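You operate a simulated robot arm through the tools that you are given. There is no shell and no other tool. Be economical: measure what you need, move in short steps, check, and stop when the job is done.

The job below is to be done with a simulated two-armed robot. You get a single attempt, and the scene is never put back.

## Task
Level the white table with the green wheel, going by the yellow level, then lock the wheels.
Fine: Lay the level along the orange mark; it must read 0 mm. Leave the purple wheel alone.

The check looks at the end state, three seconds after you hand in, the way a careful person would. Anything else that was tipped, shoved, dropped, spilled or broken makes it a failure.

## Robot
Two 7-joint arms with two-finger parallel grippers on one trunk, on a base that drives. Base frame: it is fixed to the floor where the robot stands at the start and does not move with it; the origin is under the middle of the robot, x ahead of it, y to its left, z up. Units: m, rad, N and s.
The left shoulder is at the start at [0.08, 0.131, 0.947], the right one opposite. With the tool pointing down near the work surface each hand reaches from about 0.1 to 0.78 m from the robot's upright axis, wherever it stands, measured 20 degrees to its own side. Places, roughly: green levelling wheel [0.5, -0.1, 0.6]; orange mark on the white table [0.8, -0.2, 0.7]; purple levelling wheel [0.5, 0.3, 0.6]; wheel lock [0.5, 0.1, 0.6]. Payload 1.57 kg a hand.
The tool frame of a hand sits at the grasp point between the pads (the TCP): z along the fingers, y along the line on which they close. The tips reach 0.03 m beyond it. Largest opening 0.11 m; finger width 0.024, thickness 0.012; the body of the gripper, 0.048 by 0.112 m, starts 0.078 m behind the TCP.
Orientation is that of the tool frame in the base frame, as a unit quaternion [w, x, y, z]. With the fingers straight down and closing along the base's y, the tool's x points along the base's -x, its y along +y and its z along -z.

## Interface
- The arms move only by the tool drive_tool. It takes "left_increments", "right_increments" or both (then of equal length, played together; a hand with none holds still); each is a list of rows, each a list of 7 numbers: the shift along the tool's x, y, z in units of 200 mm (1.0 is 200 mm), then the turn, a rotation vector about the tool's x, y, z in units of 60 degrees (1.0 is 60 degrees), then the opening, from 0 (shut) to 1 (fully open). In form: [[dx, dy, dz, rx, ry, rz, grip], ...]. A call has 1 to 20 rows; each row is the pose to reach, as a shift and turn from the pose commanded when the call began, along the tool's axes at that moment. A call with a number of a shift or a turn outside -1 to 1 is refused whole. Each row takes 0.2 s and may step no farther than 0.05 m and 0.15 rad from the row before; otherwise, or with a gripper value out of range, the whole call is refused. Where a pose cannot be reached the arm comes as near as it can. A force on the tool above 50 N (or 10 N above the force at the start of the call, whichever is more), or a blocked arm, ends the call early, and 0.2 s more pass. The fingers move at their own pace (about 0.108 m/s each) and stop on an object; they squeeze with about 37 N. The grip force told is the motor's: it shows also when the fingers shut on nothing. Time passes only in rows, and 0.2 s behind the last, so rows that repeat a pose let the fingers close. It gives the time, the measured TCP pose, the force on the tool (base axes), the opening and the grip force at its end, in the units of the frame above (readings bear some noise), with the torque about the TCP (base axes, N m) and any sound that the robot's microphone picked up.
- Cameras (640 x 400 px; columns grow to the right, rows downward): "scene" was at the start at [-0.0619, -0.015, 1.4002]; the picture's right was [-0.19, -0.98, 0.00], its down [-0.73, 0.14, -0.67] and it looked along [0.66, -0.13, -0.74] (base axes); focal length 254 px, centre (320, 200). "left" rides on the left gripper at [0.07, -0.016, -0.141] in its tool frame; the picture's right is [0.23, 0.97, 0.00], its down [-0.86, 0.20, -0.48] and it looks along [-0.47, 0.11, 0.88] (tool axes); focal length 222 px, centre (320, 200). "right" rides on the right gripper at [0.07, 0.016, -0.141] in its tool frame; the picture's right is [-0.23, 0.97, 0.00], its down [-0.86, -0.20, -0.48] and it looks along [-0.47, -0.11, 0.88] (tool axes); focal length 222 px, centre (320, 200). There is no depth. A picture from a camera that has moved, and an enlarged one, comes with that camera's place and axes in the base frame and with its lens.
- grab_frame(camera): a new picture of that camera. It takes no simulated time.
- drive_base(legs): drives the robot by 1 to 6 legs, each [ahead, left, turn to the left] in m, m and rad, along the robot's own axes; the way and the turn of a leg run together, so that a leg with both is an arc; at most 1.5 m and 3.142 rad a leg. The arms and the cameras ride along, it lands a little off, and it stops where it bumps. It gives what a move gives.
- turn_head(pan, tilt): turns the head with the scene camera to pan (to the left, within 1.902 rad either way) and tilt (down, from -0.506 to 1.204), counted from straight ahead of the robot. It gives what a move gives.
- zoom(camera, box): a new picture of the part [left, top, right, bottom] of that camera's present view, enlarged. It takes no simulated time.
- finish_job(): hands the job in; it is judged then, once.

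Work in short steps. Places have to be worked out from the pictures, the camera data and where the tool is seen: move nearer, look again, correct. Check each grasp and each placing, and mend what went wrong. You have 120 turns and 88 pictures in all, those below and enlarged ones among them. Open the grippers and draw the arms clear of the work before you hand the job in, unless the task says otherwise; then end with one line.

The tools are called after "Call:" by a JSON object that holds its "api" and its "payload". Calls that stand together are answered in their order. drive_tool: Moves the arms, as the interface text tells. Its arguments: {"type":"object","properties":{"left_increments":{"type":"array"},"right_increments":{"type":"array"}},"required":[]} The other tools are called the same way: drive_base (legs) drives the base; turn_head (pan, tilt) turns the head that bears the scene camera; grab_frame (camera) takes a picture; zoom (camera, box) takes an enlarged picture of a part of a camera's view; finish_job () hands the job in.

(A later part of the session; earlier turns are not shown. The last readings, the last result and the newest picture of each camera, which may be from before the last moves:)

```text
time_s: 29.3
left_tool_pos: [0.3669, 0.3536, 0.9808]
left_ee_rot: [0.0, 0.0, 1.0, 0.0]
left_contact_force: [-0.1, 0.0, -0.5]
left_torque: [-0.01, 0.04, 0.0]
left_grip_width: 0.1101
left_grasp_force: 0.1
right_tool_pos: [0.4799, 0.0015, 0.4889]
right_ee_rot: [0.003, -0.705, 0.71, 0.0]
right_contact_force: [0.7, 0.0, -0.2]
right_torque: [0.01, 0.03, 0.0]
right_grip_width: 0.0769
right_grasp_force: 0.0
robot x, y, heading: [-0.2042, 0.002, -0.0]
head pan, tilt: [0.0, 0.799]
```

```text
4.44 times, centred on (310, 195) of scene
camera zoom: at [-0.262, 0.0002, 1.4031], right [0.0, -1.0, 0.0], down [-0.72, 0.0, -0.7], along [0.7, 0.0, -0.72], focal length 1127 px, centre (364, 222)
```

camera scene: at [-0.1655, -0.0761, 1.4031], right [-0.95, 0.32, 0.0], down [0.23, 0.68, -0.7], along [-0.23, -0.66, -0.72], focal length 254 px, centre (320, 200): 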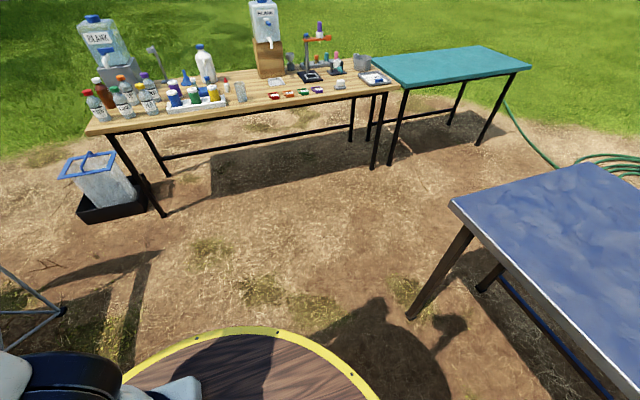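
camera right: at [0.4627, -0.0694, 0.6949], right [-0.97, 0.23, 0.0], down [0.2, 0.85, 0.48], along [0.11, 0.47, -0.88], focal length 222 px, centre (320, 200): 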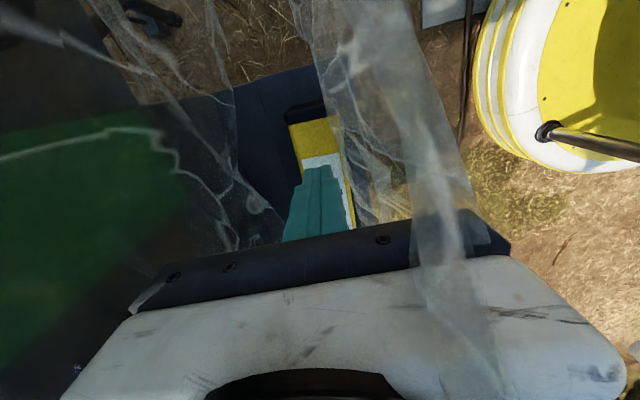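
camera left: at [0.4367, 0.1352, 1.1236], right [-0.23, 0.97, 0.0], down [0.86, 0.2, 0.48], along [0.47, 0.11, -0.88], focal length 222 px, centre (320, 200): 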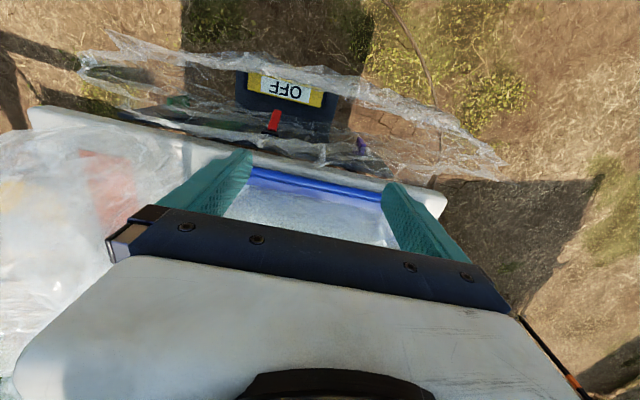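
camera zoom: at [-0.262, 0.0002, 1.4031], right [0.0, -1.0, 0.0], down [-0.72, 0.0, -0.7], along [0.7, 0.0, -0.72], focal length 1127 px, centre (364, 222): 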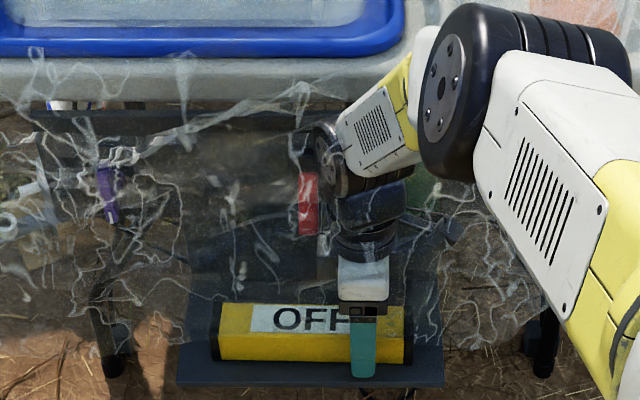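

The tips are now some 25 mm deeper, still free of the tray. I close and test lift by 2 cm.

Call:
{"api": "drive_tool", "payload": {"right_increments": [[0, 0, 0.02, 0, 0, 0, 0.4], [0, 0, 0.02, 0, 0, 0, 0.2], [0, 0, 0.02, 0, 0, 0, 0.0], [0, 0, 0.02, 0, 0, 0, 0.0], [0, 0, 0.02, 0, 0, 0, 0.0], [0, 0, -0.03, 0, 0, 0, 0.0], [0, 0, -0.08, 0, 0, 0, 0], [0, 0, -0.13, 0, 0, 0, 0]]}}

Call:
{"api": "zoom", "payload": {"camera": "scene", "box": [250, 150, 370, 240]}}

```text
time_s: 31.1
left_tool_pos: [0.3667, 0.3548, 0.9814]
left_ee_rot: [0.0, -0.001, 1.0, 0.0]
left_contact_force: [-0.4, -0.1, 0.8]
left_torque: [0.01, 0.05, 0.0]
left_grip_width: 0.1099
left_grasp_force: 0.0
right_tool_pos: [0.4808, 0.001, 0.5148]
right_ee_rot: [0.003, -0.705, 0.709, 0.0]
right_contact_force: [-0.5, -0.3, -2.1]
right_torque: [-0.13, -0.05, 0.0]
right_grip_width: 0.0459
right_grasp_force: 36.4
robot x, y, heading: [-0.2034, -0.0002, 0.004]
head pan, tilt: [0.0, 0.799]
```

```text
4.44 times, centred on (310, 195) of scene
camera zoom: at [-0.2619, 0.0002, 1.4031], right [0.0, -1.0, 0.0], down [-0.72, 0.0, -0.7], along [0.7, 0.0, -0.72], focal length 1127 px, centre (364, 222)
```

zoom: 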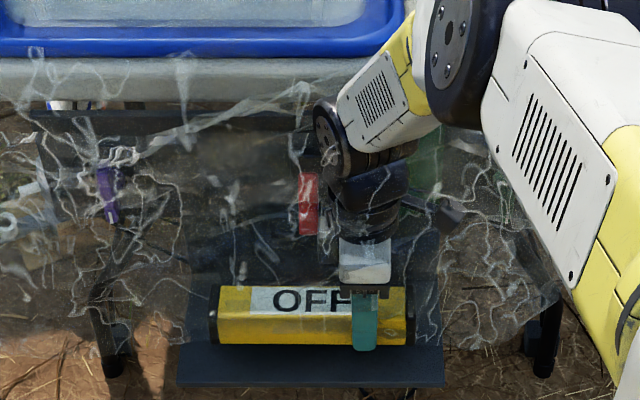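

The level is held. I draw it toward the robot clear of the lever and raise it.

Call:
{"api": "drive_tool", "payload": {"right_increments": [[0, 0.1, -0.05, 0, 0, 0, 0], [0, 0.2, -0.1, 0, 0, 0, 0], [0, 0.3, -0.15, 0, 0, 0, 0], [0, 0.3, -0.35, 0, 0, 0, 0], [0, 0.3, -0.55, 0, 0, 0, 0], [0, 0.3, -0.75, 0, 0, 0, 0], [0, 0.3, -1.0, 0, 0, 0, 0]]}}

Call:
{"api": "drive_tool", "payload": {"right_increments": [[0.1, 0, -0.2, 0, 0, 0.1, 0], [0.2, 0, -0.4, 0, 0, 0.2, 0], [0.3, 0, -0.6, 0, 0, 0.33, 0], [0.45, 0, -0.75, 0, 0, 0.46, 0], [0.6, 0, -0.85, 0, 0, 0.59, 0], [0.75, 0, -0.85, 0, 0, 0.72, 0], [0.9, 0, -0.85, 0, 0, 0.85, 0], [1, 0, -0.85, 0, 0, 0.98, 0]]}}

Call:
{"api": "grab_frame", "payload": {"camera": "right"}}

```text
time_s: 32.7
left_tool_pos: [0.366, 0.3542, 0.9808]
left_ee_rot: [-0.001, -0.002, 1.0, 0.0]
left_contact_force: [0.0, 0.8, -1.3]
left_torque: [-0.03, 0.05, -0.03]
left_grip_width: 0.1101
left_grasp_force: 0.0
right_tool_pos: [0.4188, -0.0001, 0.7158]
right_ee_rot: [0.001, -0.705, 0.709, 0.001]
right_contact_force: [-0.2, 0.5, -1.8]
right_torque: [-0.15, -0.02, -0.01]
right_grip_width: 0.0457
right_grasp_force: 37.5
robot x, y, heading: [-0.2054, 0.003, 0.002]
head pan, tilt: [0.0, 0.799]
```

```text
time_s: 34.5
left_tool_pos: [0.3671, 0.3544, 0.9819]
left_ee_rot: [0.001, -0.001, 1.0, 0.0]
left_contact_force: [0.5, -0.3, -0.4]
left_torque: [-0.01, 0.02, 0.01]
left_grip_width: 0.1101
left_grasp_force: 0.1
right_tool_pos: [0.4172, -0.2007, 0.8867]
right_ee_rot: [0.002, -0.266, 0.964, 0.002]
right_contact_force: [-0.4, 0.3, -1.7]
right_torque: [-0.04, 0.13, 0.01]
right_grip_width: 0.0457
right_grasp_force: 37.0
robot x, y, heading: [-0.2023, -0.0016, 0.005]
head pan, tilt: [0.0, 0.799]
```

```text
48 pictures are left
camera right: at [0.3485, -0.2226, 1.0259], right [-0.3, 0.95, 0.0], down [0.83, 0.27, 0.48], along [0.46, 0.15, -0.88], focal length 222 px, centre (320, 200)
```

right: 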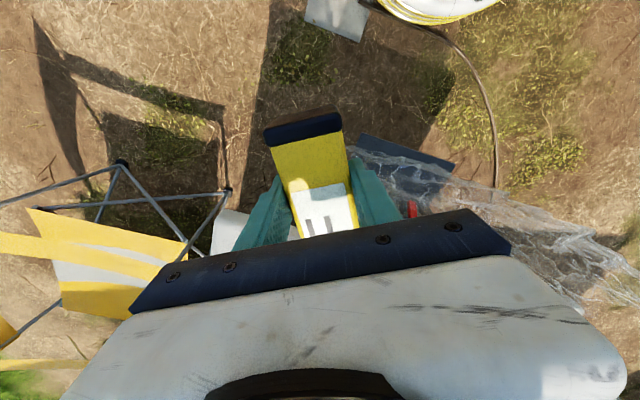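

The level is held well, display up. I finish the yaw to lie along x and raise to z≈1.03 before driving the base forward.

Call:
{"api": "drive_tool", "payload": {"right_increments": [[0, 0, -0.15, 0, 0, 0.13, 0], [0, 0, -0.3, 0, 0, 0.26, 0], [0, 0, -0.45, 0, 0, 0.39, 0], [0, 0, -0.6, 0, 0, 0.515, 0], [0, 0, -0.7, 0, 0, 0.515, 0]]}}

Call:
{"api": "drive_base", "payload": {"legs": [[0.23, 0, 0]]}}

Call:
{"api": "grab_frame", "payload": {"camera": "scene"}}

Call:
{"api": "grab_frame", "payload": {"camera": "right"}}

```text
time_s: 35.7
left_tool_pos: [0.3665, 0.3549, 0.9819]
left_ee_rot: [0.0, -0.001, 1.0, -0.001]
left_contact_force: [-0.6, 0.0, 0.0]
left_torque: [0.01, -0.01, -0.01]
left_grip_width: 0.11
left_grasp_force: 0.0
right_tool_pos: [0.416, -0.2005, 1.0254]
right_ee_rot: [0.003, 0.001, 1.0, 0.002]
right_contact_force: [-0.1, 0.7, -2.0]
right_torque: [0.01, 0.12, -0.03]
right_grip_width: 0.0454
right_grasp_force: 37.4
robot x, y, heading: [-0.2029, -0.0012, 0.004]
head pan, tilt: [0.0, 0.799]
```

```text
time_s: 37.4
left_tool_pos: [0.592, 0.356, 0.9806]
left_ee_rot: [-0.001, -0.002, 1.0, 0.0]
left_contact_force: [0.2, -0.5, 0.2]
left_torque: [0.04, -0.03, 0.0]
left_grip_width: 0.1099
left_grasp_force: 0.2
right_tool_pos: [0.6446, -0.1978, 1.026]
right_ee_rot: [0.002, -0.002, 1.0, 0.002]
right_contact_force: [-0.7, -0.1, -1.7]
right_torque: [-0.01, 0.14, 0.0]
right_grip_width: 0.0455
right_grasp_force: 37.6
robot x, y, heading: [0.0237, 0.0049, 0.001]
head pan, tilt: [0.0, 0.799]
```

```text
47 pictures are left
camera scene: at [-0.0352, 0.0005, 1.4031], right [0.0, -1.0, 0.0], down [-0.72, 0.0, -0.7], along [0.7, 0.0, -0.72], focal length 254 px, centre (320, 200)
```

scene: 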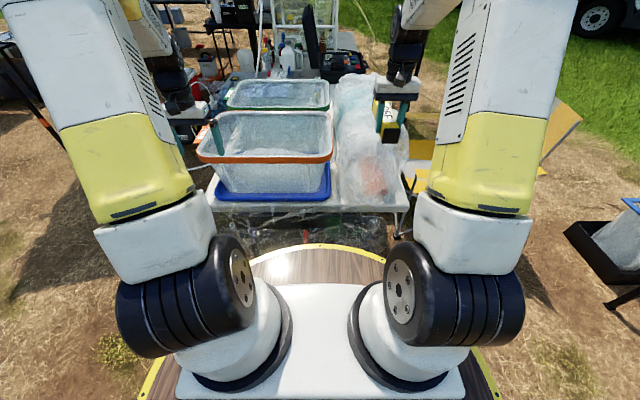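

```text
46 pictures are left
camera right: at [0.5738, -0.1834, 1.1658], right [0.22, 0.97, 0.0], down [0.85, -0.2, 0.48], along [0.47, -0.1, -0.88], focal length 222 px, centre (320, 200)
```

right: 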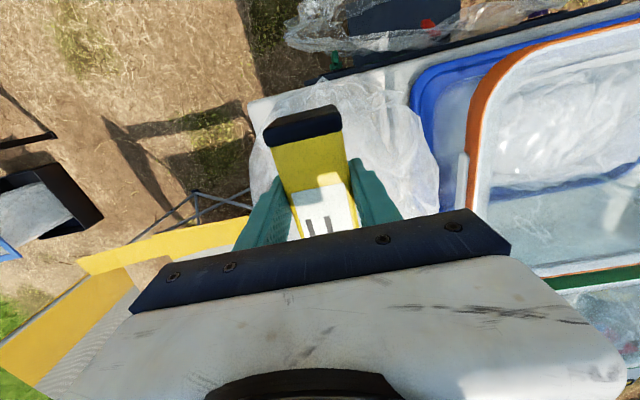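

Combining views, the table top comes out at z≈0.73 and the mark at x 0.645–0.865, y -0.255…-0.165. I bring the level above it (TCP [0.70, -0.21, 0.85]), watching for bag contact.

Call:
{"api": "drive_tool", "payload": {"right_increments": [[-0.15, -0.06, 0, 0, 0, 0, 0], [-0.275, -0.06, 0.1, 0, 0, 0, 0], [-0.275, -0.06, 0.25, 0, 0, 0, 0], [-0.275, -0.06, 0.4, 0, 0, 0, 0], [-0.275, -0.06, 0.55, 0, 0, 0, 0], [-0.275, -0.06, 0.7, 0, 0, 0, 0], [-0.275, -0.06, 0.85, 0, 0, 0, 0]]}}

Call:
{"api": "grab_frame", "payload": {"camera": "right"}}

Call:
{"api": "zoom", "payload": {"camera": "scene", "box": [300, 60, 440, 240]}}

```text
time_s: 39.0
left_tool_pos: [0.5919, 0.3561, 0.9815]
left_ee_rot: [0.001, -0.001, 1.0, 0.0]
left_contact_force: [-0.1, 0.5, 0.0]
left_torque: [-0.03, 0.0, 0.01]
left_grip_width: 0.1099
left_grasp_force: 0.1
right_tool_pos: [0.6995, -0.2114, 0.8547]
right_ee_rot: [0.002, 0.0, 1.0, 0.001]
right_contact_force: [-0.5, -0.4, -2.2]
right_torque: [0.0, 0.12, 0.01]
right_grip_width: 0.0454
right_grasp_force: 37.3
robot x, y, heading: [0.0243, 0.0013, 0.004]
head pan, tilt: [0.0, 0.799]
```

```text
45 pictures are left
camera right: at [0.6287, -0.1957, 0.9956], right [0.22, 0.97, 0.0], down [0.85, -0.2, 0.48], along [0.47, -0.1, -0.88], focal length 222 px, centre (320, 200)
```

right: 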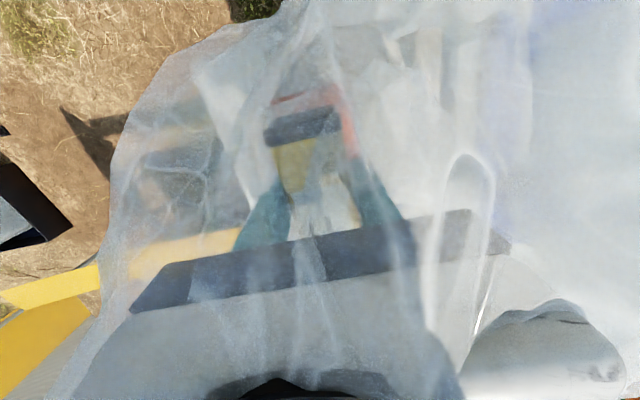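

```text
2.22 times, centred on (370, 150) of scene
camera zoom: at [-0.0353, 0.0005, 1.4031], right [0.0, -1.0, 0.0], down [-0.72, 0.0, -0.7], along [0.7, 0.0, -0.72], focal length 564 px, centre (209, 311)
```

zoom: 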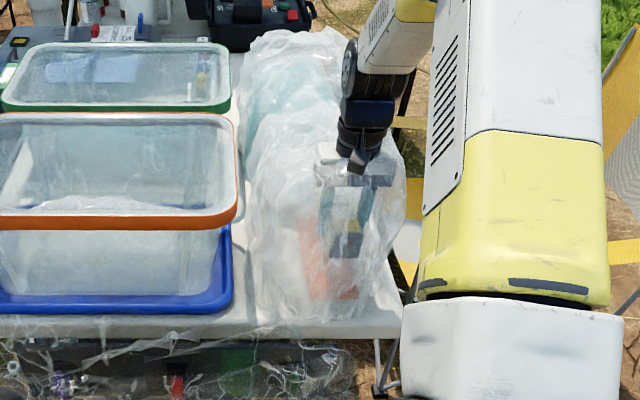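

The bag is visual only too. The mark's near edge (x≈0.64) and sides (y -0.25/-0.17) agree, so the level is centred; I lower to first contact.

Call:
{"api": "drive_tool", "payload": {"right_increments": [[0, 0, 0.12, 0, 0, 0, 0], [0, 0, 0.24, 0, 0, 0, 0], [0, 0, 0.33, 0, 0, 0, 0], [0, 0, 0.36, 0, 0, 0, 0], [0, 0, 0.39, 0, 0, 0, 0]]}}

```text
time_s: 40.2
left_tool_pos: [0.5913, 0.3564, 0.9809]
left_ee_rot: [0.001, -0.002, 1.0, 0.0]
left_contact_force: [-0.3, 0.1, -0.1]
left_torque: [-0.01, 0.03, 0.02]
left_grip_width: 0.11
left_grasp_force: 0.1
right_tool_pos: [0.6992, -0.2103, 0.7753]
right_ee_rot: [0.001, -0.001, 1.0, 0.002]
right_contact_force: [-0.9, 0.4, -2.0]
right_torque: [-0.01, 0.11, 0.05]
right_grip_width: 0.0459
right_grasp_force: 36.4
robot x, y, heading: [0.0251, 0.0018, 0.004]
head pan, tilt: [0.0, 0.799]
```

No contact yet at 0.775; I go on down in 4 mm steps.

Call:
{"api": "drive_tool", "payload": {"right_increments": [[0, 0, 0.02, 0, 0, 0, 0], [0, 0, 0.04, 0, 0, 0, 0], [0, 0, 0.06, 0, 0, 0, 0]]}}

Call:
{"api": "zoom", "payload": {"camera": "scene", "box": [340, 100, 440, 220]}}

```text
time_s: 41.0
left_tool_pos: [0.5921, 0.3562, 0.9808]
left_ee_rot: [0.0, -0.001, 1.0, 0.0]
left_contact_force: [-0.6, 0.3, 0.0]
left_torque: [-0.01, -0.03, -0.04]
left_grip_width: 0.1101
left_grasp_force: 0.1
right_tool_pos: [0.7015, -0.2113, 0.77]
right_ee_rot: [0.006, -0.003, 1.0, 0.001]
right_contact_force: [0.9, -1.1, 46.6]
right_torque: [-1.02, 1.21, -0.07]
right_grip_width: 0.0462
right_grasp_force: 36.7
robot x, y, heading: [0.0231, 0.0006, 0.002]
head pan, tilt: [0.0, 0.799]
```

```text
3.33 times, centred on (390, 160) of scene
camera zoom: at [-0.0366, 0.001, 1.403], right [0.0, -1.0, 0.0], down [-0.72, 0.0, -0.7], along [0.7, 0.0, -0.72], focal length 845 px, centre (87, 333)
```

zoom: 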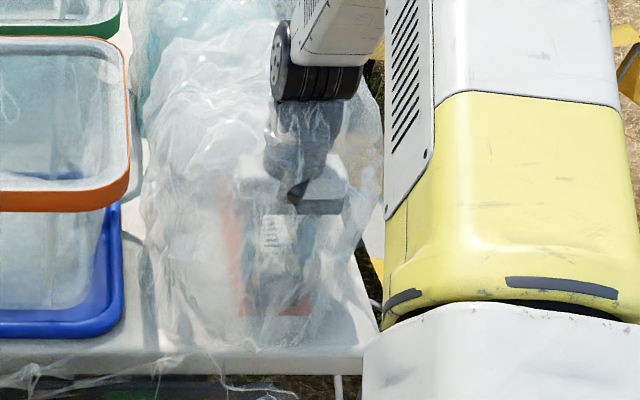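

Firm contact at about 0.771. I ease up 3 mm, open, and retreat upward.

Call:
{"api": "drive_tool", "payload": {"right_increments": [[0, 0, -0.012, 0, 0, 0, 0], [0, 0, -0.015, 0, 0, 0, 0.45], [0, 0, -0.015, 0, 0, 0, 0.7], [0, 0, -0.015, 0, 0, 0, 0.8], [0, 0, -0.15, 0, 0, 0, 0.8], [0, 0, -0.3, 0, 0, 0, 0.8], [0.1, 0, -0.5, 0, 0, 0, 0.8], [0.3, 0, -0.6, 0, 0, 0, 0.8]]}}

Call:
{"api": "grab_frame", "payload": {"camera": "right"}}

Call:
{"api": "zoom", "payload": {"camera": "scene", "box": [340, 100, 440, 220]}}

```text
time_s: 42.8
left_tool_pos: [0.5936, 0.3566, 0.9812]
left_ee_rot: [0.0, -0.002, 1.0, 0.0]
left_contact_force: [-0.2, -0.2, -0.3]
left_torque: [0.0, 0.02, -0.01]
left_grip_width: 0.1103
left_grasp_force: 0.0
right_tool_pos: [0.6366, -0.2103, 0.8828]
right_ee_rot: [0.001, -0.001, 1.0, 0.002]
right_contact_force: [-0.3, 0.2, -0.6]
right_torque: [-0.02, 0.05, 0.04]
right_grip_width: 0.0879
right_grasp_force: 0.1
robot x, y, heading: [0.0259, 0.001, 0.004]
head pan, tilt: [0.0, 0.799]
```

```text
42 pictures are left
camera right: at [0.5675, -0.1956, 1.0233], right [0.22, 0.97, 0.0], down [0.86, -0.2, 0.48], along [0.47, -0.1, -0.88], focal length 222 px, centre (320, 200)
```

right: 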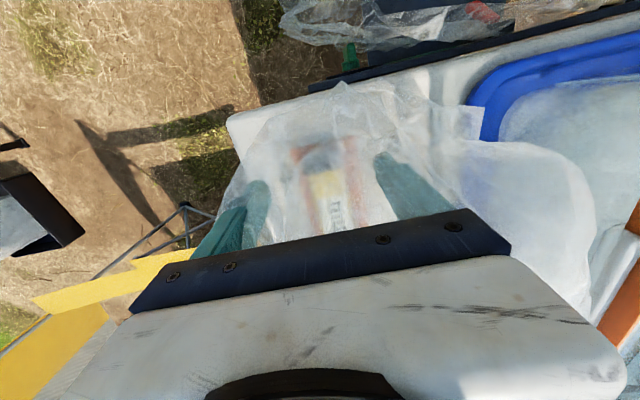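

```text
3.33 times, centred on (390, 160) of scene
camera zoom: at [-0.0346, 0.0005, 1.4031], right [0.0, -1.0, 0.0], down [-0.72, 0.0, -0.7], along [0.7, 0.0, -0.72], focal length 845 px, centre (87, 333)
```

zoom: 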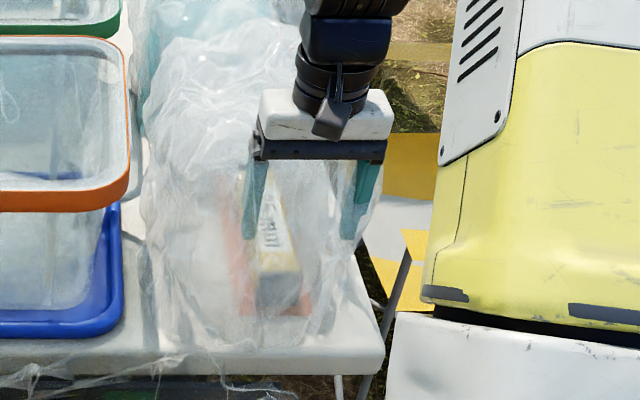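

The level rests on the mark. I zoom on its display from both cameras.

Call:
{"api": "zoom", "payload": {"camera": "right", "box": [270, 120, 400, 240]}}

Call:
{"api": "zoom", "payload": {"camera": "scene", "box": [360, 145, 400, 200]}}

```text
3.33 times, centred on (335, 180) of right
camera zoom: at [0.5675, -0.1956, 1.0233], right [0.22, 0.97, 0.0], down [0.86, -0.2, 0.48], along [0.47, -0.1, -0.88], focal length 740 px, centre (270, 267)
```

zoom: 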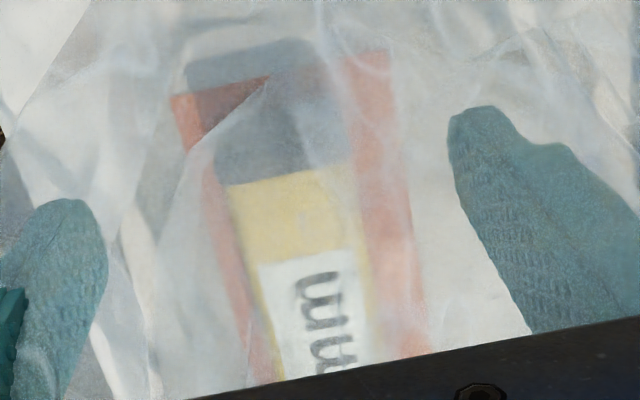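

```text
7.27 times, centred on (380, 172) of scene
camera zoom: at [-0.0346, 0.0005, 1.4031], right [0.0, -1.0, 0.0], down [-0.72, 0.0, -0.7], along [0.7, 0.0, -0.72], focal length 1844 px, centre (-116, 400)
```

zoom: 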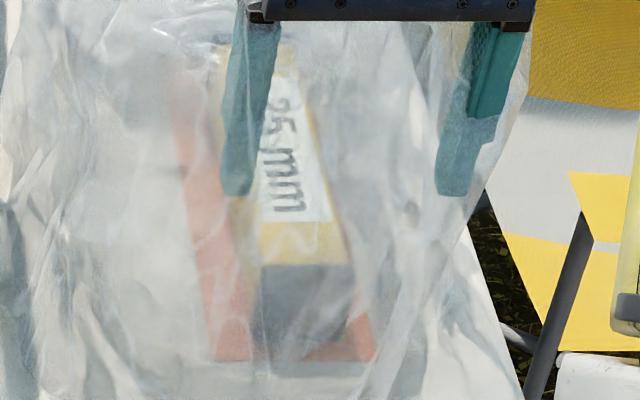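

It reads something like "36 mm". I move the hand back and up for a full view of the display.

Call:
{"api": "drive_tool", "payload": {"right_increments": [[0.2, -0.1, 0, 0, 0, 0, 0.8], [0.4, -0.2, 0, 0, 0, 0, 0.8], [0.6, -0.3, 0, 0, 0, 0, 0.8], [0.8, -0.4, 0, 0, 0, 0, 0.8]]}}

Call:
{"api": "zoom", "payload": {"camera": "scene", "box": [350, 120, 410, 200]}}

```text
time_s: 43.8
left_tool_pos: [0.5929, 0.3559, 0.9806]
left_ee_rot: [0.0, -0.002, 1.0, 0.0]
left_contact_force: [0.7, 0.5, -0.7]
left_torque: [-0.01, 0.02, 0.0]
left_grip_width: 0.1099
left_grasp_force: 0.0
right_tool_pos: [0.4787, -0.2908, 0.8844]
right_ee_rot: [0.002, -0.002, 1.0, 0.002]
right_contact_force: [-0.1, -0.2, -0.7]
right_torque: [-0.02, 0.0, -0.01]
right_grip_width: 0.088
right_grasp_force: 0.1
robot x, y, heading: [0.0185, 0.0011, 0.006]
head pan, tilt: [0.0, 0.799]
```

```text
5.00 times, centred on (380, 160) of scene
camera zoom: at [-0.0349, 0.0007, 1.4031], right [0.0, -1.0, 0.0], down [-0.72, 0.0, -0.7], along [0.7, 0.0, -0.72], focal length 1268 px, centre (20, 400)
```

zoom: 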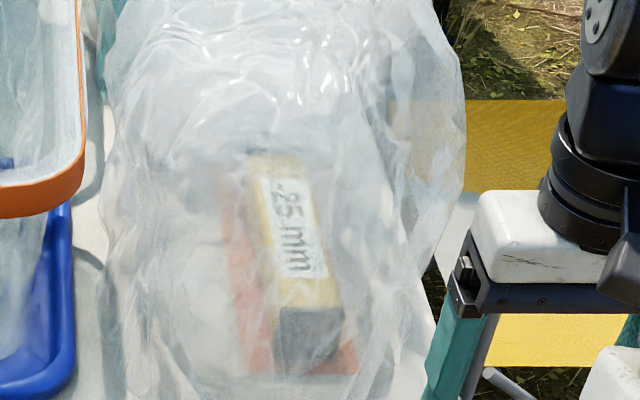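

It reads about "-25 mm" (minus). Next I inspect the green wheel with the right hand camera.

Call:
{"api": "drive_tool", "payload": {"right_increments": [[-0.12, 0.12, 0.15, 0, 0, 0, 0.8], [-0.25, 0.25, 0.32, 0, 0, 0, 1.0]]}}

Call:
{"api": "zoom", "payload": {"camera": "right", "box": [240, 40, 480, 200]}}

```text
time_s: 44.4
left_tool_pos: [0.5931, 0.3553, 0.9821]
left_ee_rot: [0.0, -0.001, 1.0, 0.0]
left_contact_force: [0.1, -0.1, 0.1]
left_torque: [0.01, 0.02, -0.01]
left_grip_width: 0.1099
left_grasp_force: 0.1
right_tool_pos: [0.5264, -0.2412, 0.821]
right_ee_rot: [0.001, -0.002, 1.0, 0.002]
right_contact_force: [0.0, -0.9, 0.1]
right_torque: [-0.01, -0.03, -0.02]
right_grip_width: 0.11
right_grasp_force: 0.0
robot x, y, heading: [0.0234, -0.0007, 0.005]
head pan, tilt: [0.0, 0.799]
```

```text
2.50 times, centred on (360, 120) of right
camera zoom: at [0.4565, -0.2258, 0.9624], right [0.22, 0.97, 0.0], down [0.85, -0.2, 0.48], along [0.47, -0.1, -0.88], focal length 555 px, centre (220, 400)
```

zoom: 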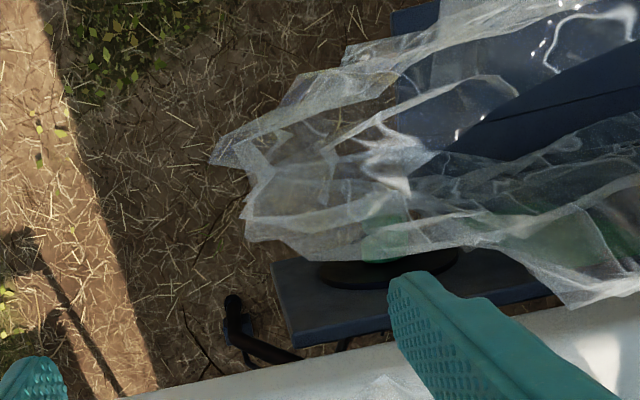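

The wheel is a dark disc about 9 cm across whose face looks to the robot, with a green handle protruding from it. I back the base off and pitch the right hand to look at it from the front.

Call:
{"api": "drive_base", "payload": {"legs": [[-0.27, 0, 0]]}}

Call:
{"api": "drive_tool", "payload": {"right_increments": [[0, 0.1, 0.1, 0, -0.14, 0, 1], [0, 0.2, 0.2, 0, -0.28, 0, 1], [0, 0.3, 0.3, 0, -0.42, 0, 1], [0, 0.3, 0.35, 0, -0.56, 0, 1], [0, 0.3, 0.35, 0, -0.7, 0, 1]]}}

Call:
{"api": "grab_frame", "payload": {"camera": "right"}}

```text
time_s: 46.3
left_tool_pos: [0.3235, 0.353, 0.9819]
left_ee_rot: [0.001, 0.001, 1.0, 0.001]
left_contact_force: [0.2, 0.6, -0.7]
left_torque: [-0.01, -0.02, -0.02]
left_grip_width: 0.11
left_grasp_force: 0.1
right_tool_pos: [0.2553, -0.2441, 0.821]
right_ee_rot: [0.001, 0.001, 1.0, 0.002]
right_contact_force: [0.0, -0.3, 0.3]
right_torque: [0.02, 0.01, -0.02]
right_grip_width: 0.1101
right_grasp_force: 0.1
robot x, y, heading: [-0.2491, 0.0006, -0.001]
head pan, tilt: [0.0, 0.799]
```

```text
time_s: 47.5
left_tool_pos: [0.323, 0.3529, 0.9802]
left_ee_rot: [0.001, 0.001, 1.0, 0.0]
left_contact_force: [-0.2, 0.4, -0.6]
left_torque: [-0.03, 0.02, -0.02]
left_grip_width: 0.1099
left_grasp_force: 0.1
right_tool_pos: [0.2552, -0.1839, 0.7534]
right_ee_rot: [0.36, 0.002, 0.933, 0.001]
right_contact_force: [-0.4, -0.8, -0.2]
right_torque: [-0.03, 0.05, 0.03]
right_grip_width: 0.1103
right_grasp_force: 0.0
robot x, y, heading: [-0.2518, 0.0001, 0.0]
head pan, tilt: [0.0, 0.799]
```

```text
36 pictures are left
camera right: at [0.1087, -0.1671, 0.81], right [0.17, 0.97, 0.16], down [0.31, -0.2, 0.93], along [0.94, -0.11, -0.34], focal length 222 px, centre (320, 200)
```

right: 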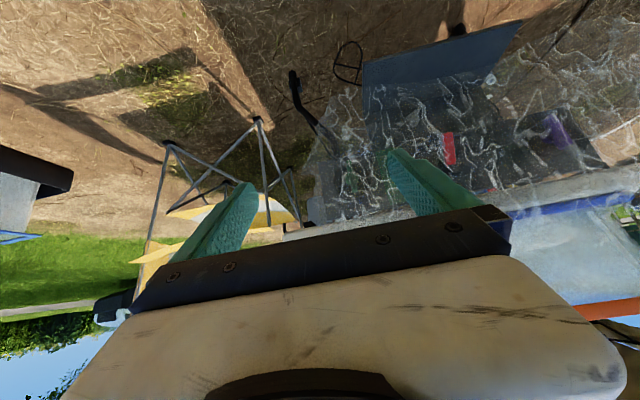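

The wheel hides behind the finger; I shift the hand 8 cm left and zoom.

Call:
{"api": "drive_tool", "payload": {"right_increments": [[0, 0.2, 0, 0, 0, 0, 1], [0, 0.42, 0, 0, 0, 0, 1]]}}

Call:
{"api": "zoom", "payload": {"camera": "right", "box": [230, 80, 430, 210]}}

Call:
{"api": "zoom", "payload": {"camera": "scene", "box": [325, 160, 385, 200]}}

```text
time_s: 48.1
left_tool_pos: [0.325, 0.3514, 0.9818]
left_ee_rot: [0.0, 0.0, 1.0, 0.001]
left_contact_force: [0.1, -0.3, -0.1]
left_torque: [0.05, 0.0, -0.04]
left_grip_width: 0.1101
left_grasp_force: 0.0
right_tool_pos: [0.2546, -0.1005, 0.7546]
right_ee_rot: [0.36, 0.002, 0.933, 0.001]
right_contact_force: [-0.4, -0.4, 0.8]
right_torque: [0.02, -0.03, 0.04]
right_grip_width: 0.1099
right_grasp_force: 0.1
robot x, y, heading: [-0.2487, -0.0019, -0.004]
head pan, tilt: [0.0, 0.799]
```

```text
3.08 times, centred on (330, 145) of right
camera zoom: at [0.1081, -0.0839, 0.8114], right [0.17, 0.97, 0.16], down [0.31, -0.2, 0.93], along [0.93, -0.11, -0.34], focal length 684 px, centre (289, 369)
```

zoom: 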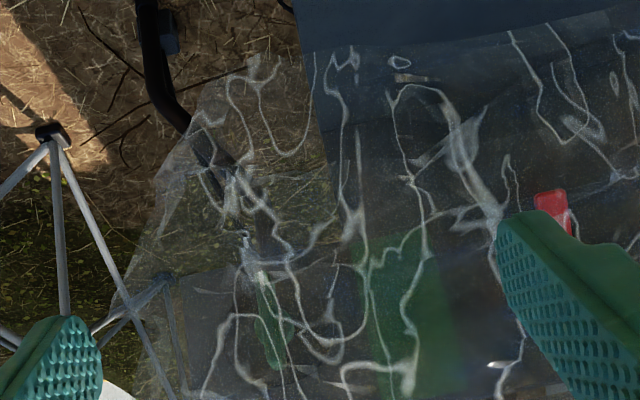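

```text
10.00 times, centred on (355, 180) of scene
camera zoom: at [-0.3057, 0.0002, 1.4031], right [0.0, -1.0, 0.0], down [-0.72, 0.0, -0.7], along [0.7, 0.0, -0.72], focal length 2536 px, centre (-30, 400)
```

zoom: 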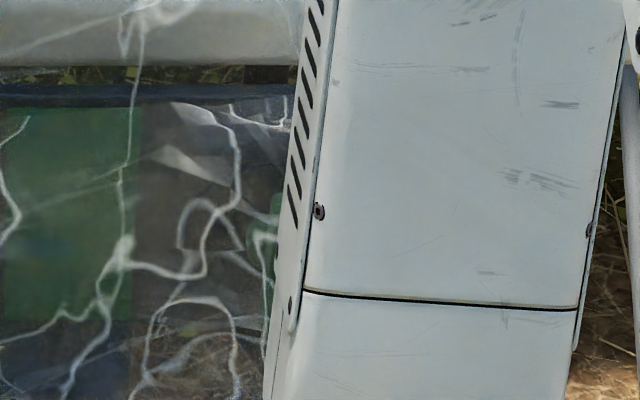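

The green handle is a bar from about [0.566, -0.144, 0.64] slanting down toward me to [0.53, -0.142, 0.585], on a dark disc. I straighten, yaw -90° and bring the camera close above it.

Call:
{"api": "drive_tool", "payload": {"right_increments": [[0, 0, 0, 0, 0.14, 0, 1], [0, 0, 0, 0, 0.28, 0, 1], [0, 0, 0, 0, 0.42, 0, 1], [0, 0, 0, 0, 0.56, 0, 1], [0, 0, 0, 0, 0.703, 0, 1]]}}

Call:
{"api": "drive_tool", "payload": {"right_increments": [[-0.1, 0, 0, 0, 0, -0.14, 1], [-0.25, 0.03, 0, 0, 0, -0.28, 1], [-0.4, 0.06, 0, 0, 0, -0.42, 1], [-0.55, 0.1, 0, 0, 0, -0.56, 1], [-0.7, 0.15, 0, 0, 0, -0.7, 1], [-0.85, 0.2, 0, 0, 0, -0.84, 1], [-0.95, 0.3, 0, 0, 0, -0.95, 1], [-1.0, 0.3, 0.1, 0, 0, -1.0, 1]]}}

Call:
{"api": "grab_frame", "payload": {"camera": "right"}}

```text
time_s: 49.3
left_tool_pos: [0.3241, 0.3538, 0.9797]
left_ee_rot: [0.0, 0.001, 1.0, 0.0]
left_contact_force: [-0.8, 0.1, 0.7]
left_torque: [-0.01, -0.03, 0.0]
left_grip_width: 0.1098
left_grasp_force: 0.1
right_tool_pos: [0.2558, -0.101, 0.7532]
right_ee_rot: [-0.001, 0.0, 1.0, 0.002]
right_contact_force: [-0.8, -0.3, 0.6]
right_torque: [-0.02, 0.01, 0.0]
right_grip_width: 0.1102
right_grasp_force: 0.0
robot x, y, heading: [-0.247, 0.0012, -0.001]
head pan, tilt: [0.0, 0.799]
```

```text
time_s: 51.1
left_tool_pos: [0.3241, 0.3528, 0.9804]
left_ee_rot: [0.0, 0.001, 1.0, 0.0]
left_contact_force: [0.8, 0.1, 0.7]
left_torque: [0.02, -0.01, 0.01]
left_grip_width: 0.1101
left_grasp_force: 0.0
right_tool_pos: [0.4543, -0.0401, 0.734]
right_ee_rot: [0.001, -0.5, 0.866, 0.001]
right_contact_force: [0.3, 0.1, 0.0]
right_torque: [0.01, -0.01, 0.0]
right_grip_width: 0.11
right_grasp_force: 0.1
robot x, y, heading: [-0.2455, -0.0001, -0.003]
head pan, tilt: [0.0, 0.799]
```

```text
33 pictures are left
camera right: at [0.4067, -0.0917, 0.8742], right [-0.73, 0.68, 0.0], down [0.6, 0.64, 0.48], along [0.33, 0.35, -0.88], focal length 222 px, centre (320, 200)
```

right: 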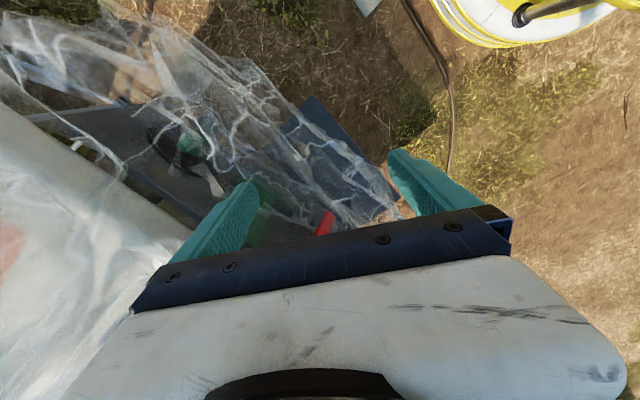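

The wheel is in view at upper left; I zoom.

Call:
{"api": "zoom", "payload": {"camera": "right", "box": [90, 80, 270, 200]}}

```text
3.33 times, centred on (180, 140) of right
camera zoom: at [0.4067, -0.0917, 0.8742], right [-0.73, 0.68, 0.0], down [0.6, 0.64, 0.48], along [0.33, 0.35, -0.88], focal length 740 px, centre (787, 400)
```

zoom: 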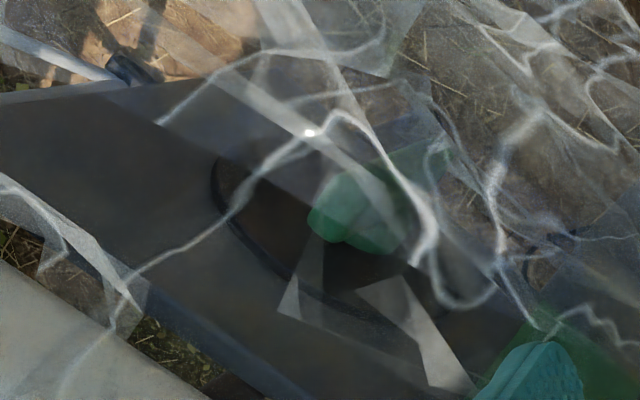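

The disc stands nearly vertical (axis about along x), with the green bar hanging from its hub. I will approach with the hand horizontal, pointing +x along the wheel's axis, straddle the bar and roll. First I draw back and undo the yaw.

Call:
{"api": "drive_tool", "payload": {"right_increments": [[0.12, 0.08, 0, 0, 0, 0.13, 1], [0.25, 0.16, 0, 0, 0, 0.26, 1], [0.37, 0.24, 0, 0, 0, 0.39, 1], [0.5, 0.32, 0, 0, 0, 0.52, 1], [0.62, 0.4, 0, 0, 0, 0.65, 1], [0.75, 0.48, 0, 0, 0, 0.78, 1], [0.85, 0.56, 0, 0, 0, 0.91, 1], [0.93, 0.616, 0, 0, 0, 1.0, 1]]}}

Call:
{"api": "drive_tool", "payload": {"right_increments": [[0, 0, 0, 0, -0.14, 0, 1], [0, 0, 0, 0, -0.28, 0, 1], [0, 0, 0, 0, -0.42, 0, 1], [0, 0, 0, 0, -0.56, 0, 1], [0, 0, 0.05, 0, -0.7, 0, 1], [0, 0, 0.1, 0, -0.84, 0, 1], [0, 0, 0.15, 0, -0.98, 0, 1]]}}

```text
time_s: 52.9
left_tool_pos: [0.3239, 0.3524, 0.9815]
left_ee_rot: [0.0, 0.001, 1.0, -0.001]
left_contact_force: [0.1, 0.3, -0.4]
left_torque: [-0.07, 0.02, 0.05]
left_grip_width: 0.1098
left_grasp_force: 0.1
right_tool_pos: [0.2554, -0.1392, 0.7335]
right_ee_rot: [0.001, 0.002, 1.0, 0.002]
right_contact_force: [0.6, 0.2, 0.0]
right_torque: [0.03, 0.02, -0.02]
right_grip_width: 0.1099
right_grasp_force: 0.0
robot x, y, heading: [-0.2437, -0.0006, 0.001]
head pan, tilt: [0.0, 0.799]
```

```text
time_s: 54.5
left_tool_pos: [0.3236, 0.3528, 0.9813]
left_ee_rot: [0.0, 0.001, 1.0, 0.0]
left_contact_force: [0.9, -0.7, 0.0]
left_torque: [0.01, 0.03, 0.03]
left_grip_width: 0.1098
left_grasp_force: 0.0
right_tool_pos: [0.2549, -0.1386, 0.7028]
right_ee_rot: [0.491, 0.002, 0.871, 0.0]
right_contact_force: [-0.6, -0.3, 0.3]
right_torque: [-0.03, 0.0, -0.02]
right_grip_width: 0.1102
right_grasp_force: 0.0
robot x, y, heading: [-0.2488, -0.002, -0.0]
head pan, tilt: [0.0, 0.799]
```

Pitch 59° reached without trouble. I finish to 90° and advance to about [0.40, -0.143, 0.61].

Call:
{"api": "drive_tool", "payload": {"right_increments": [[0, 0, 0.15, 0, -0.13, 0, 1], [0, -0.02, 0.3, 0, -0.26, 0, 1], [0, -0.02, 0.45, 0, -0.39, 0, 1], [0.02, -0.02, 0.6, 0, -0.52, 0, 1], [0.02, -0.02, 0.75, 0, -0.52, 0, 1], [0.02, -0.02, 0.86, 0, -0.52, 0, 1]]}}

Call:
{"api": "grab_frame", "payload": {"camera": "right"}}

Call:
{"api": "zoom", "payload": {"camera": "scene", "box": [290, 140, 400, 230]}}

```text
time_s: 55.9
left_tool_pos: [0.3231, 0.3527, 0.9803]
left_ee_rot: [0.001, 0.001, 1.0, -0.001]
left_contact_force: [0.2, -0.5, -0.3]
left_torque: [0.01, -0.01, -0.02]
left_grip_width: 0.1101
left_grasp_force: 0.0
right_tool_pos: [0.4029, -0.1405, 0.6108]
right_ee_rot: [0.708, 0.002, 0.707, 0.001]
right_contact_force: [-0.2, -0.1, 0.8]
right_torque: [0.01, -0.02, 0.02]
right_grip_width: 0.1101
right_grasp_force: 0.1
robot x, y, heading: [-0.248, 0.0007, 0.001]
head pan, tilt: [0.0, 0.799]
```

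```text
31 pictures are left
camera right: at [0.2609, -0.1245, 0.5391], right [0.0, 0.97, 0.23], down [-0.48, -0.2, 0.85], along [0.88, -0.11, 0.47], focal length 222 px, centre (320, 200)
```

right: 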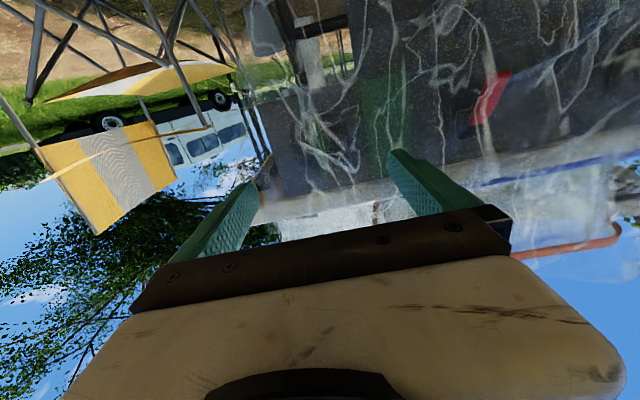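

```text
4.44 times, centred on (345, 185) of scene
camera zoom: at [-0.3058, 0.0007, 1.4031], right [0.0, -1.0, 0.0], down [-0.72, 0.0, -0.7], along [0.7, 0.0, -0.72], focal length 1127 px, centre (209, 267)
```

zoom: 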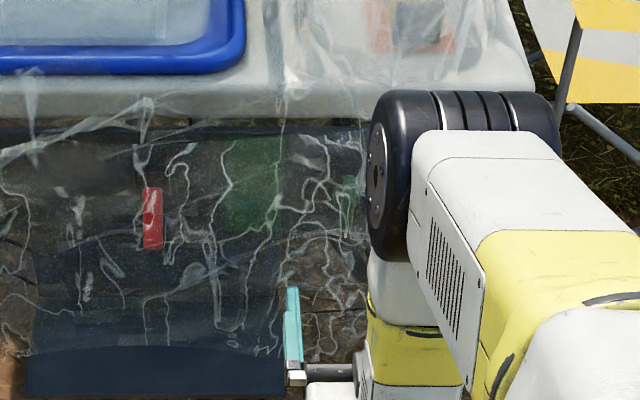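

The hand is in line. I zoom between the fingers to see the bar.

Call:
{"api": "zoom", "payload": {"camera": "right", "box": [240, 60, 440, 220]}}

```text
2.50 times, centred on (340, 140) of right
camera zoom: at [0.2609, -0.1245, 0.5391], right [0.0, 0.97, 0.23], down [-0.48, -0.2, 0.85], along [0.88, -0.11, 0.47], focal length 555 px, centre (270, 350)
```

zoom: 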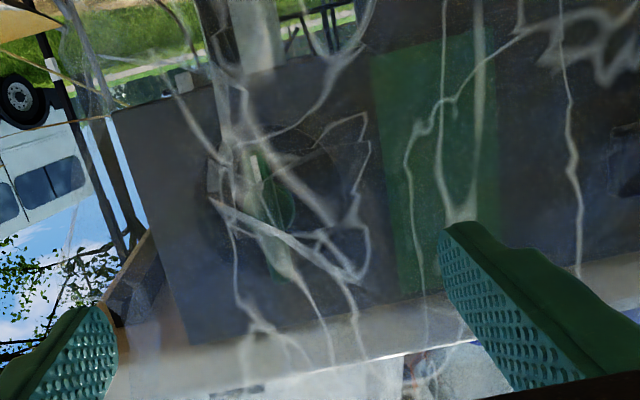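

The bar spans the disc almost vertically, centre about [0.545, -0.141, 0.615], and the hand is aligned with it. I advance to TCP x≈0.52 with opening 0.07.

Call:
{"api": "drive_tool", "payload": {"right_increments": [[-0.01, 0, 0.15, 0, 0, 0, 0.65], [-0.02, 0, 0.3, 0, 0, 0, 0.65], [-0.02, 0, 0.42, 0, 0, 0, 0.65], [-0.02, 0, 0.5, 0, 0, 0, 0.65], [-0.02, 0, 0.58, 0, 0, 0, 0.65]]}}

Call:
{"api": "zoom", "payload": {"camera": "right", "box": [220, 60, 440, 240]}}

```text
time_s: 57.1
left_tool_pos: [0.3226, 0.3533, 0.9812]
left_ee_rot: [0.0, 0.0, 1.0, 0.0]
left_contact_force: [0.3, 0.0, -0.1]
left_torque: [-0.02, 0.0, 0.02]
left_grip_width: 0.1101
left_grasp_force: 0.0
right_tool_pos: [0.5171, -0.1441, 0.6151]
right_ee_rot: [0.707, 0.001, 0.707, 0.001]
right_contact_force: [0.0, 0.1, -0.6]
right_torque: [0.01, -0.03, 0.02]
right_grip_width: 0.0712
right_grasp_force: 0.2
robot x, y, heading: [-0.2453, -0.0015, -0.001]
head pan, tilt: [0.0, 0.799]
```

```text
2.22 times, centred on (330, 150) of right
camera zoom: at [0.3758, -0.1269, 0.5437], right [0.0, 0.97, 0.23], down [-0.48, -0.2, 0.85], along [0.88, -0.11, 0.47], focal length 494 px, centre (298, 311)
```

zoom: 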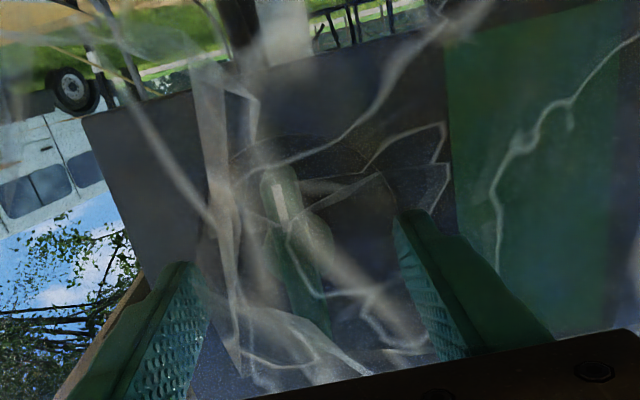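

The bar (with a white pointer line at its lower end) lies between the fingertips. I advance 12 mm and close on it.

Call:
{"api": "drive_tool", "payload": {"right_increments": [[0, 0, 0.03, 0, 0, 0, 0.65], [0, 0, 0.06, 0, 0, 0, 0.65], [0, 0, 0.06, 0, 0, 0, 0.4], [0, 0, 0.06, 0, 0, 0, 0.2], [0, 0, 0.06, 0, 0, 0, 0.0], [0, 0, 0.06, 0, 0, 0, 0.0]]}}

Call:
{"api": "zoom", "payload": {"camera": "right", "box": [220, 60, 440, 240]}}

```text
time_s: 58.5
left_tool_pos: [0.3243, 0.3531, 0.9824]
left_ee_rot: [0.0, 0.001, 1.0, 0.0]
left_contact_force: [0.2, 0.3, 0.3]
left_torque: [-0.02, 0.0, 0.02]
left_grip_width: 0.1101
left_grasp_force: 0.1
right_tool_pos: [0.5299, -0.1437, 0.6145]
right_ee_rot: [0.707, 0.001, 0.707, 0.001]
right_contact_force: [1.9, 1.8, 0.2]
right_torque: [0.03, 0.02, 0.21]
right_grip_width: 0.0118
right_grasp_force: 29.1
robot x, y, heading: [-0.2455, 0.0028, -0.001]
head pan, tilt: [0.0, 0.799]
```

```text
2.22 times, centred on (330, 150) of right
camera zoom: at [0.3888, -0.1266, 0.5436], right [0.0, 0.97, 0.23], down [-0.48, -0.2, 0.85], along [0.88, -0.11, 0.47], focal length 494 px, centre (298, 311)
```

zoom: 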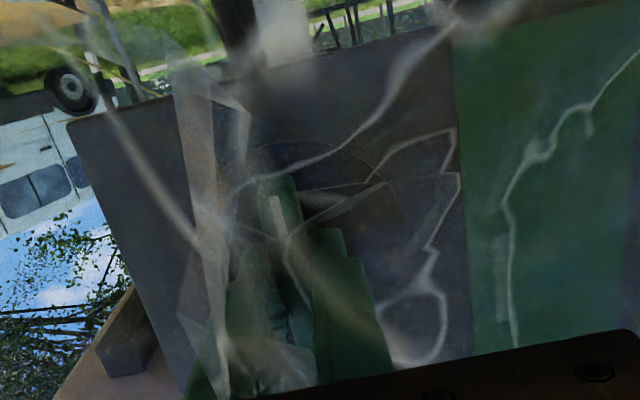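

The bar is gripped (12 mm thick). I roll +20° (clockwise as seen from the robot) as a test.

Call:
{"api": "drive_tool", "payload": {"right_increments": [[0, 0, 0, 0, 0, 0.08, 0], [0, 0, 0, 0, 0, 0.16, 0], [0, 0, 0, 0, 0, 0.24, 0], [0, 0, 0, 0, 0, 0.33, 0]]}}

Call:
{"api": "zoom", "payload": {"camera": "scene", "box": [350, 80, 430, 180]}}

```text
time_s: 59.5
left_tool_pos: [0.3232, 0.3534, 0.9804]
left_ee_rot: [0.0, 0.0, 1.0, 0.0]
left_contact_force: [-0.2, 0.9, -0.8]
left_torque: [0.02, 0.0, 0.0]
left_grip_width: 0.1099
left_grasp_force: 0.1
right_tool_pos: [0.53, -0.1432, 0.6138]
right_ee_rot: [0.697, 0.125, 0.696, 0.122]
right_contact_force: [5.3, -0.2, 0.7]
right_torque: [-1.38, 0.27, 0.62]
right_grip_width: 0.0203
right_grasp_force: 34.0
robot x, y, heading: [-0.248, 0.0005, -0.009]
head pan, tilt: [0.0, 0.799]
```

```text
4.00 times, centred on (390, 130) of scene
camera zoom: at [-0.3055, 0.0007, 1.4031], right [0.0, -1.0, 0.0], down [-0.72, 0.0, -0.7], along [0.7, 0.0, -0.72], focal length 1014 px, centre (40, 480)
```

zoom: 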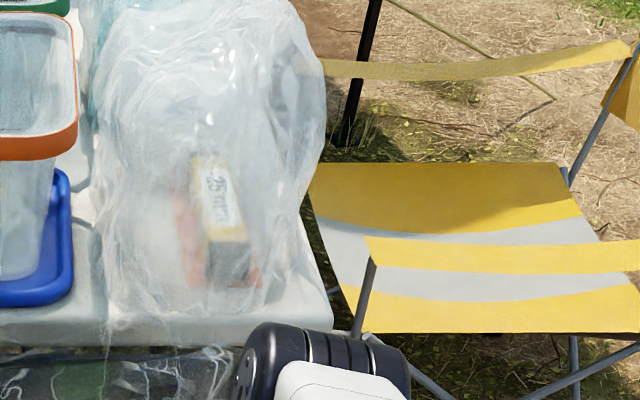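

Torque -1.4 N m and the width grew to 20 mm, so the fingers may have twisted on the bar. I check the wheel and reading.

Call:
{"api": "zoom", "payload": {"camera": "right", "box": [220, 60, 440, 240]}}

Call:
{"api": "zoom", "payload": {"camera": "scene", "box": [390, 112, 420, 155]}}

```text
2.22 times, centred on (330, 150) of right
camera zoom: at [0.3886, -0.1037, 0.5531], right [0.0, 0.84, 0.55], down [-0.48, -0.48, 0.73], along [0.88, -0.26, 0.4], focal length 494 px, centre (298, 311)
```

zoom: 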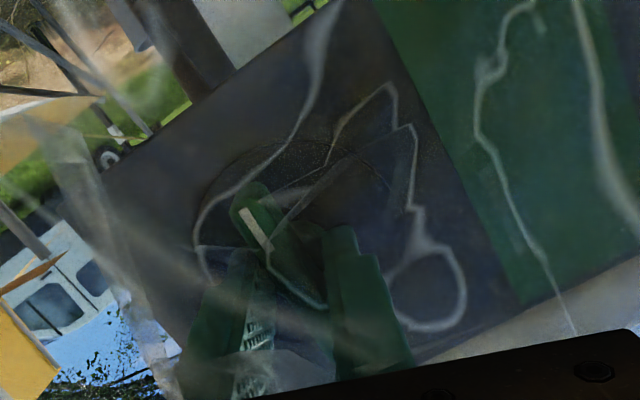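

```text
9.30 times, centred on (405, 134) of scene
camera zoom: at [-0.3055, 0.0007, 1.4031], right [0.0, -1.0, 0.0], down [-0.72, 0.0, -0.7], along [0.7, 0.0, -0.72], focal length 2359 px, centre (-471, 819)
```

zoom: 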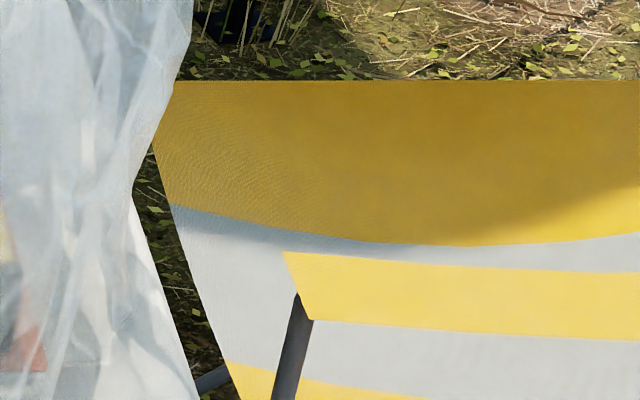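

The bar stayed put while the fingers twisted around it. I roll back and try the other direction, watching torque and width.

Call:
{"api": "drive_tool", "payload": {"right_increments": [[0, 0, 0, 0, 0, -0.12, 0], [0, 0, 0, 0, 0, -0.24, 0], [0, 0, 0, 0, 0, -0.36, 0], [0, 0, 0, 0, 0, -0.48, 0], [0, 0, 0, 0, 0, -0.6, 0]]}}

Call:
{"api": "zoom", "payload": {"camera": "right", "box": [220, 60, 440, 240]}}

```text
time_s: 60.7
left_tool_pos: [0.3234, 0.3534, 0.9808]
left_ee_rot: [0.001, 0.001, 1.0, 0.0]
left_contact_force: [0.5, -0.6, 1.0]
left_torque: [-0.03, -0.02, -0.01]
left_grip_width: 0.1101
left_grasp_force: 0.1
right_tool_pos: [0.5287, -0.1431, 0.6143]
right_ee_rot: [0.7, -0.098, 0.7, -0.1]
right_contact_force: [2.5, -5.0, -2.1]
right_torque: [1.2, -0.35, 0.52]
right_grip_width: 0.0185
right_grasp_force: 32.6
robot x, y, heading: [-0.2439, 0.0016, -0.003]
head pan, tilt: [0.0, 0.799]
```

```text
2.22 times, centred on (330, 150) of right
camera zoom: at [0.3879, -0.1465, 0.5416], right [0.0, 1.0, -0.05], down [-0.48, 0.05, 0.88], along [0.88, 0.02, 0.48], focal length 494 px, centre (298, 311)
```

zoom: 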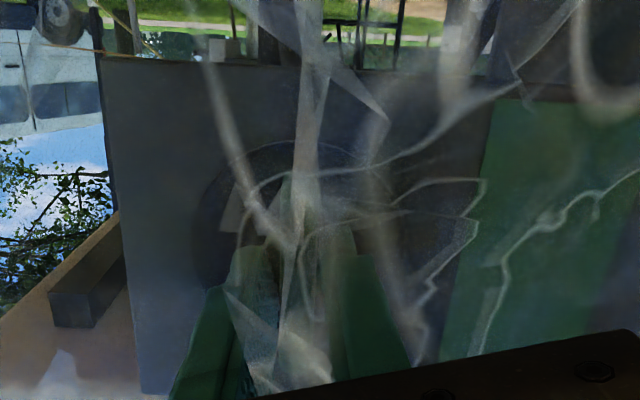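

Neither direction turned it by pad friction alone. I open to 55 mm and use the fingers like a wrench: rolled about 60°, they press opposite ends of the bar with a couple.

Call:
{"api": "drive_tool", "payload": {"right_increments": [[0, 0, 0, 0, 0, 0.05, 0.25], [0, 0, 0, 0, 0, 0.15, 0.5], [0, 0, 0, 0, 0, 0.27, 0.5], [0, 0, 0, 0, 0, 0.4, 0.5], [0, 0, 0, 0, 0, 0.54, 0.5], [0, 0, 0, 0, 0, 0.68, 0.5], [0, 0, 0, 0, 0, 0.82, 0.5], [0, 0, 0, 0, 0, 0.96, 0.5]]}}

Call:
{"api": "drive_tool", "payload": {"right_increments": [[0, 0, 0, 0, 0, 0.08, 0.5], [0, 0, 0, 0, 0, 0.16, 0.5], [0, 0, 0, 0, 0, 0.24, 0.5], [0, 0, 0, 0, 0, 0.32, 0.5]]}}

```text
time_s: 62.5
left_tool_pos: [0.3238, 0.3532, 0.9816]
left_ee_rot: [0.0, 0.001, 1.0, 0.0]
left_contact_force: [0.4, 0.1, -0.3]
left_torque: [0.03, -0.01, 0.0]
left_grip_width: 0.1097
left_grasp_force: 0.2
right_tool_pos: [0.5296, -0.1433, 0.6144]
right_ee_rot: [0.661, 0.252, 0.66, 0.251]
right_contact_force: [0.0, -1.1, -0.5]
right_torque: [-0.04, -0.01, 0.0]
right_grip_width: 0.055
right_grasp_force: 0.0
robot x, y, heading: [-0.2457, 0.0008, -0.004]
head pan, tilt: [0.0, 0.799]
```

```text
time_s: 63.5
left_tool_pos: [0.3237, 0.3536, 0.9807]
left_ee_rot: [0.0, 0.001, 1.0, 0.0]
left_contact_force: [1.4, -0.8, -0.6]
left_torque: [-0.02, -0.03, -0.02]
left_grip_width: 0.1101
left_grasp_force: 0.1
right_tool_pos: [0.5295, -0.143, 0.614]
right_ee_rot: [0.61, 0.357, 0.61, 0.357]
right_contact_force: [-0.6, 0.0, -0.2]
right_torque: [-1.93, 0.09, 0.35]
right_grip_width: 0.0618
right_grasp_force: 4.2
robot x, y, heading: [-0.2478, 0.0006, -0.006]
head pan, tilt: [0.0, 0.799]
```

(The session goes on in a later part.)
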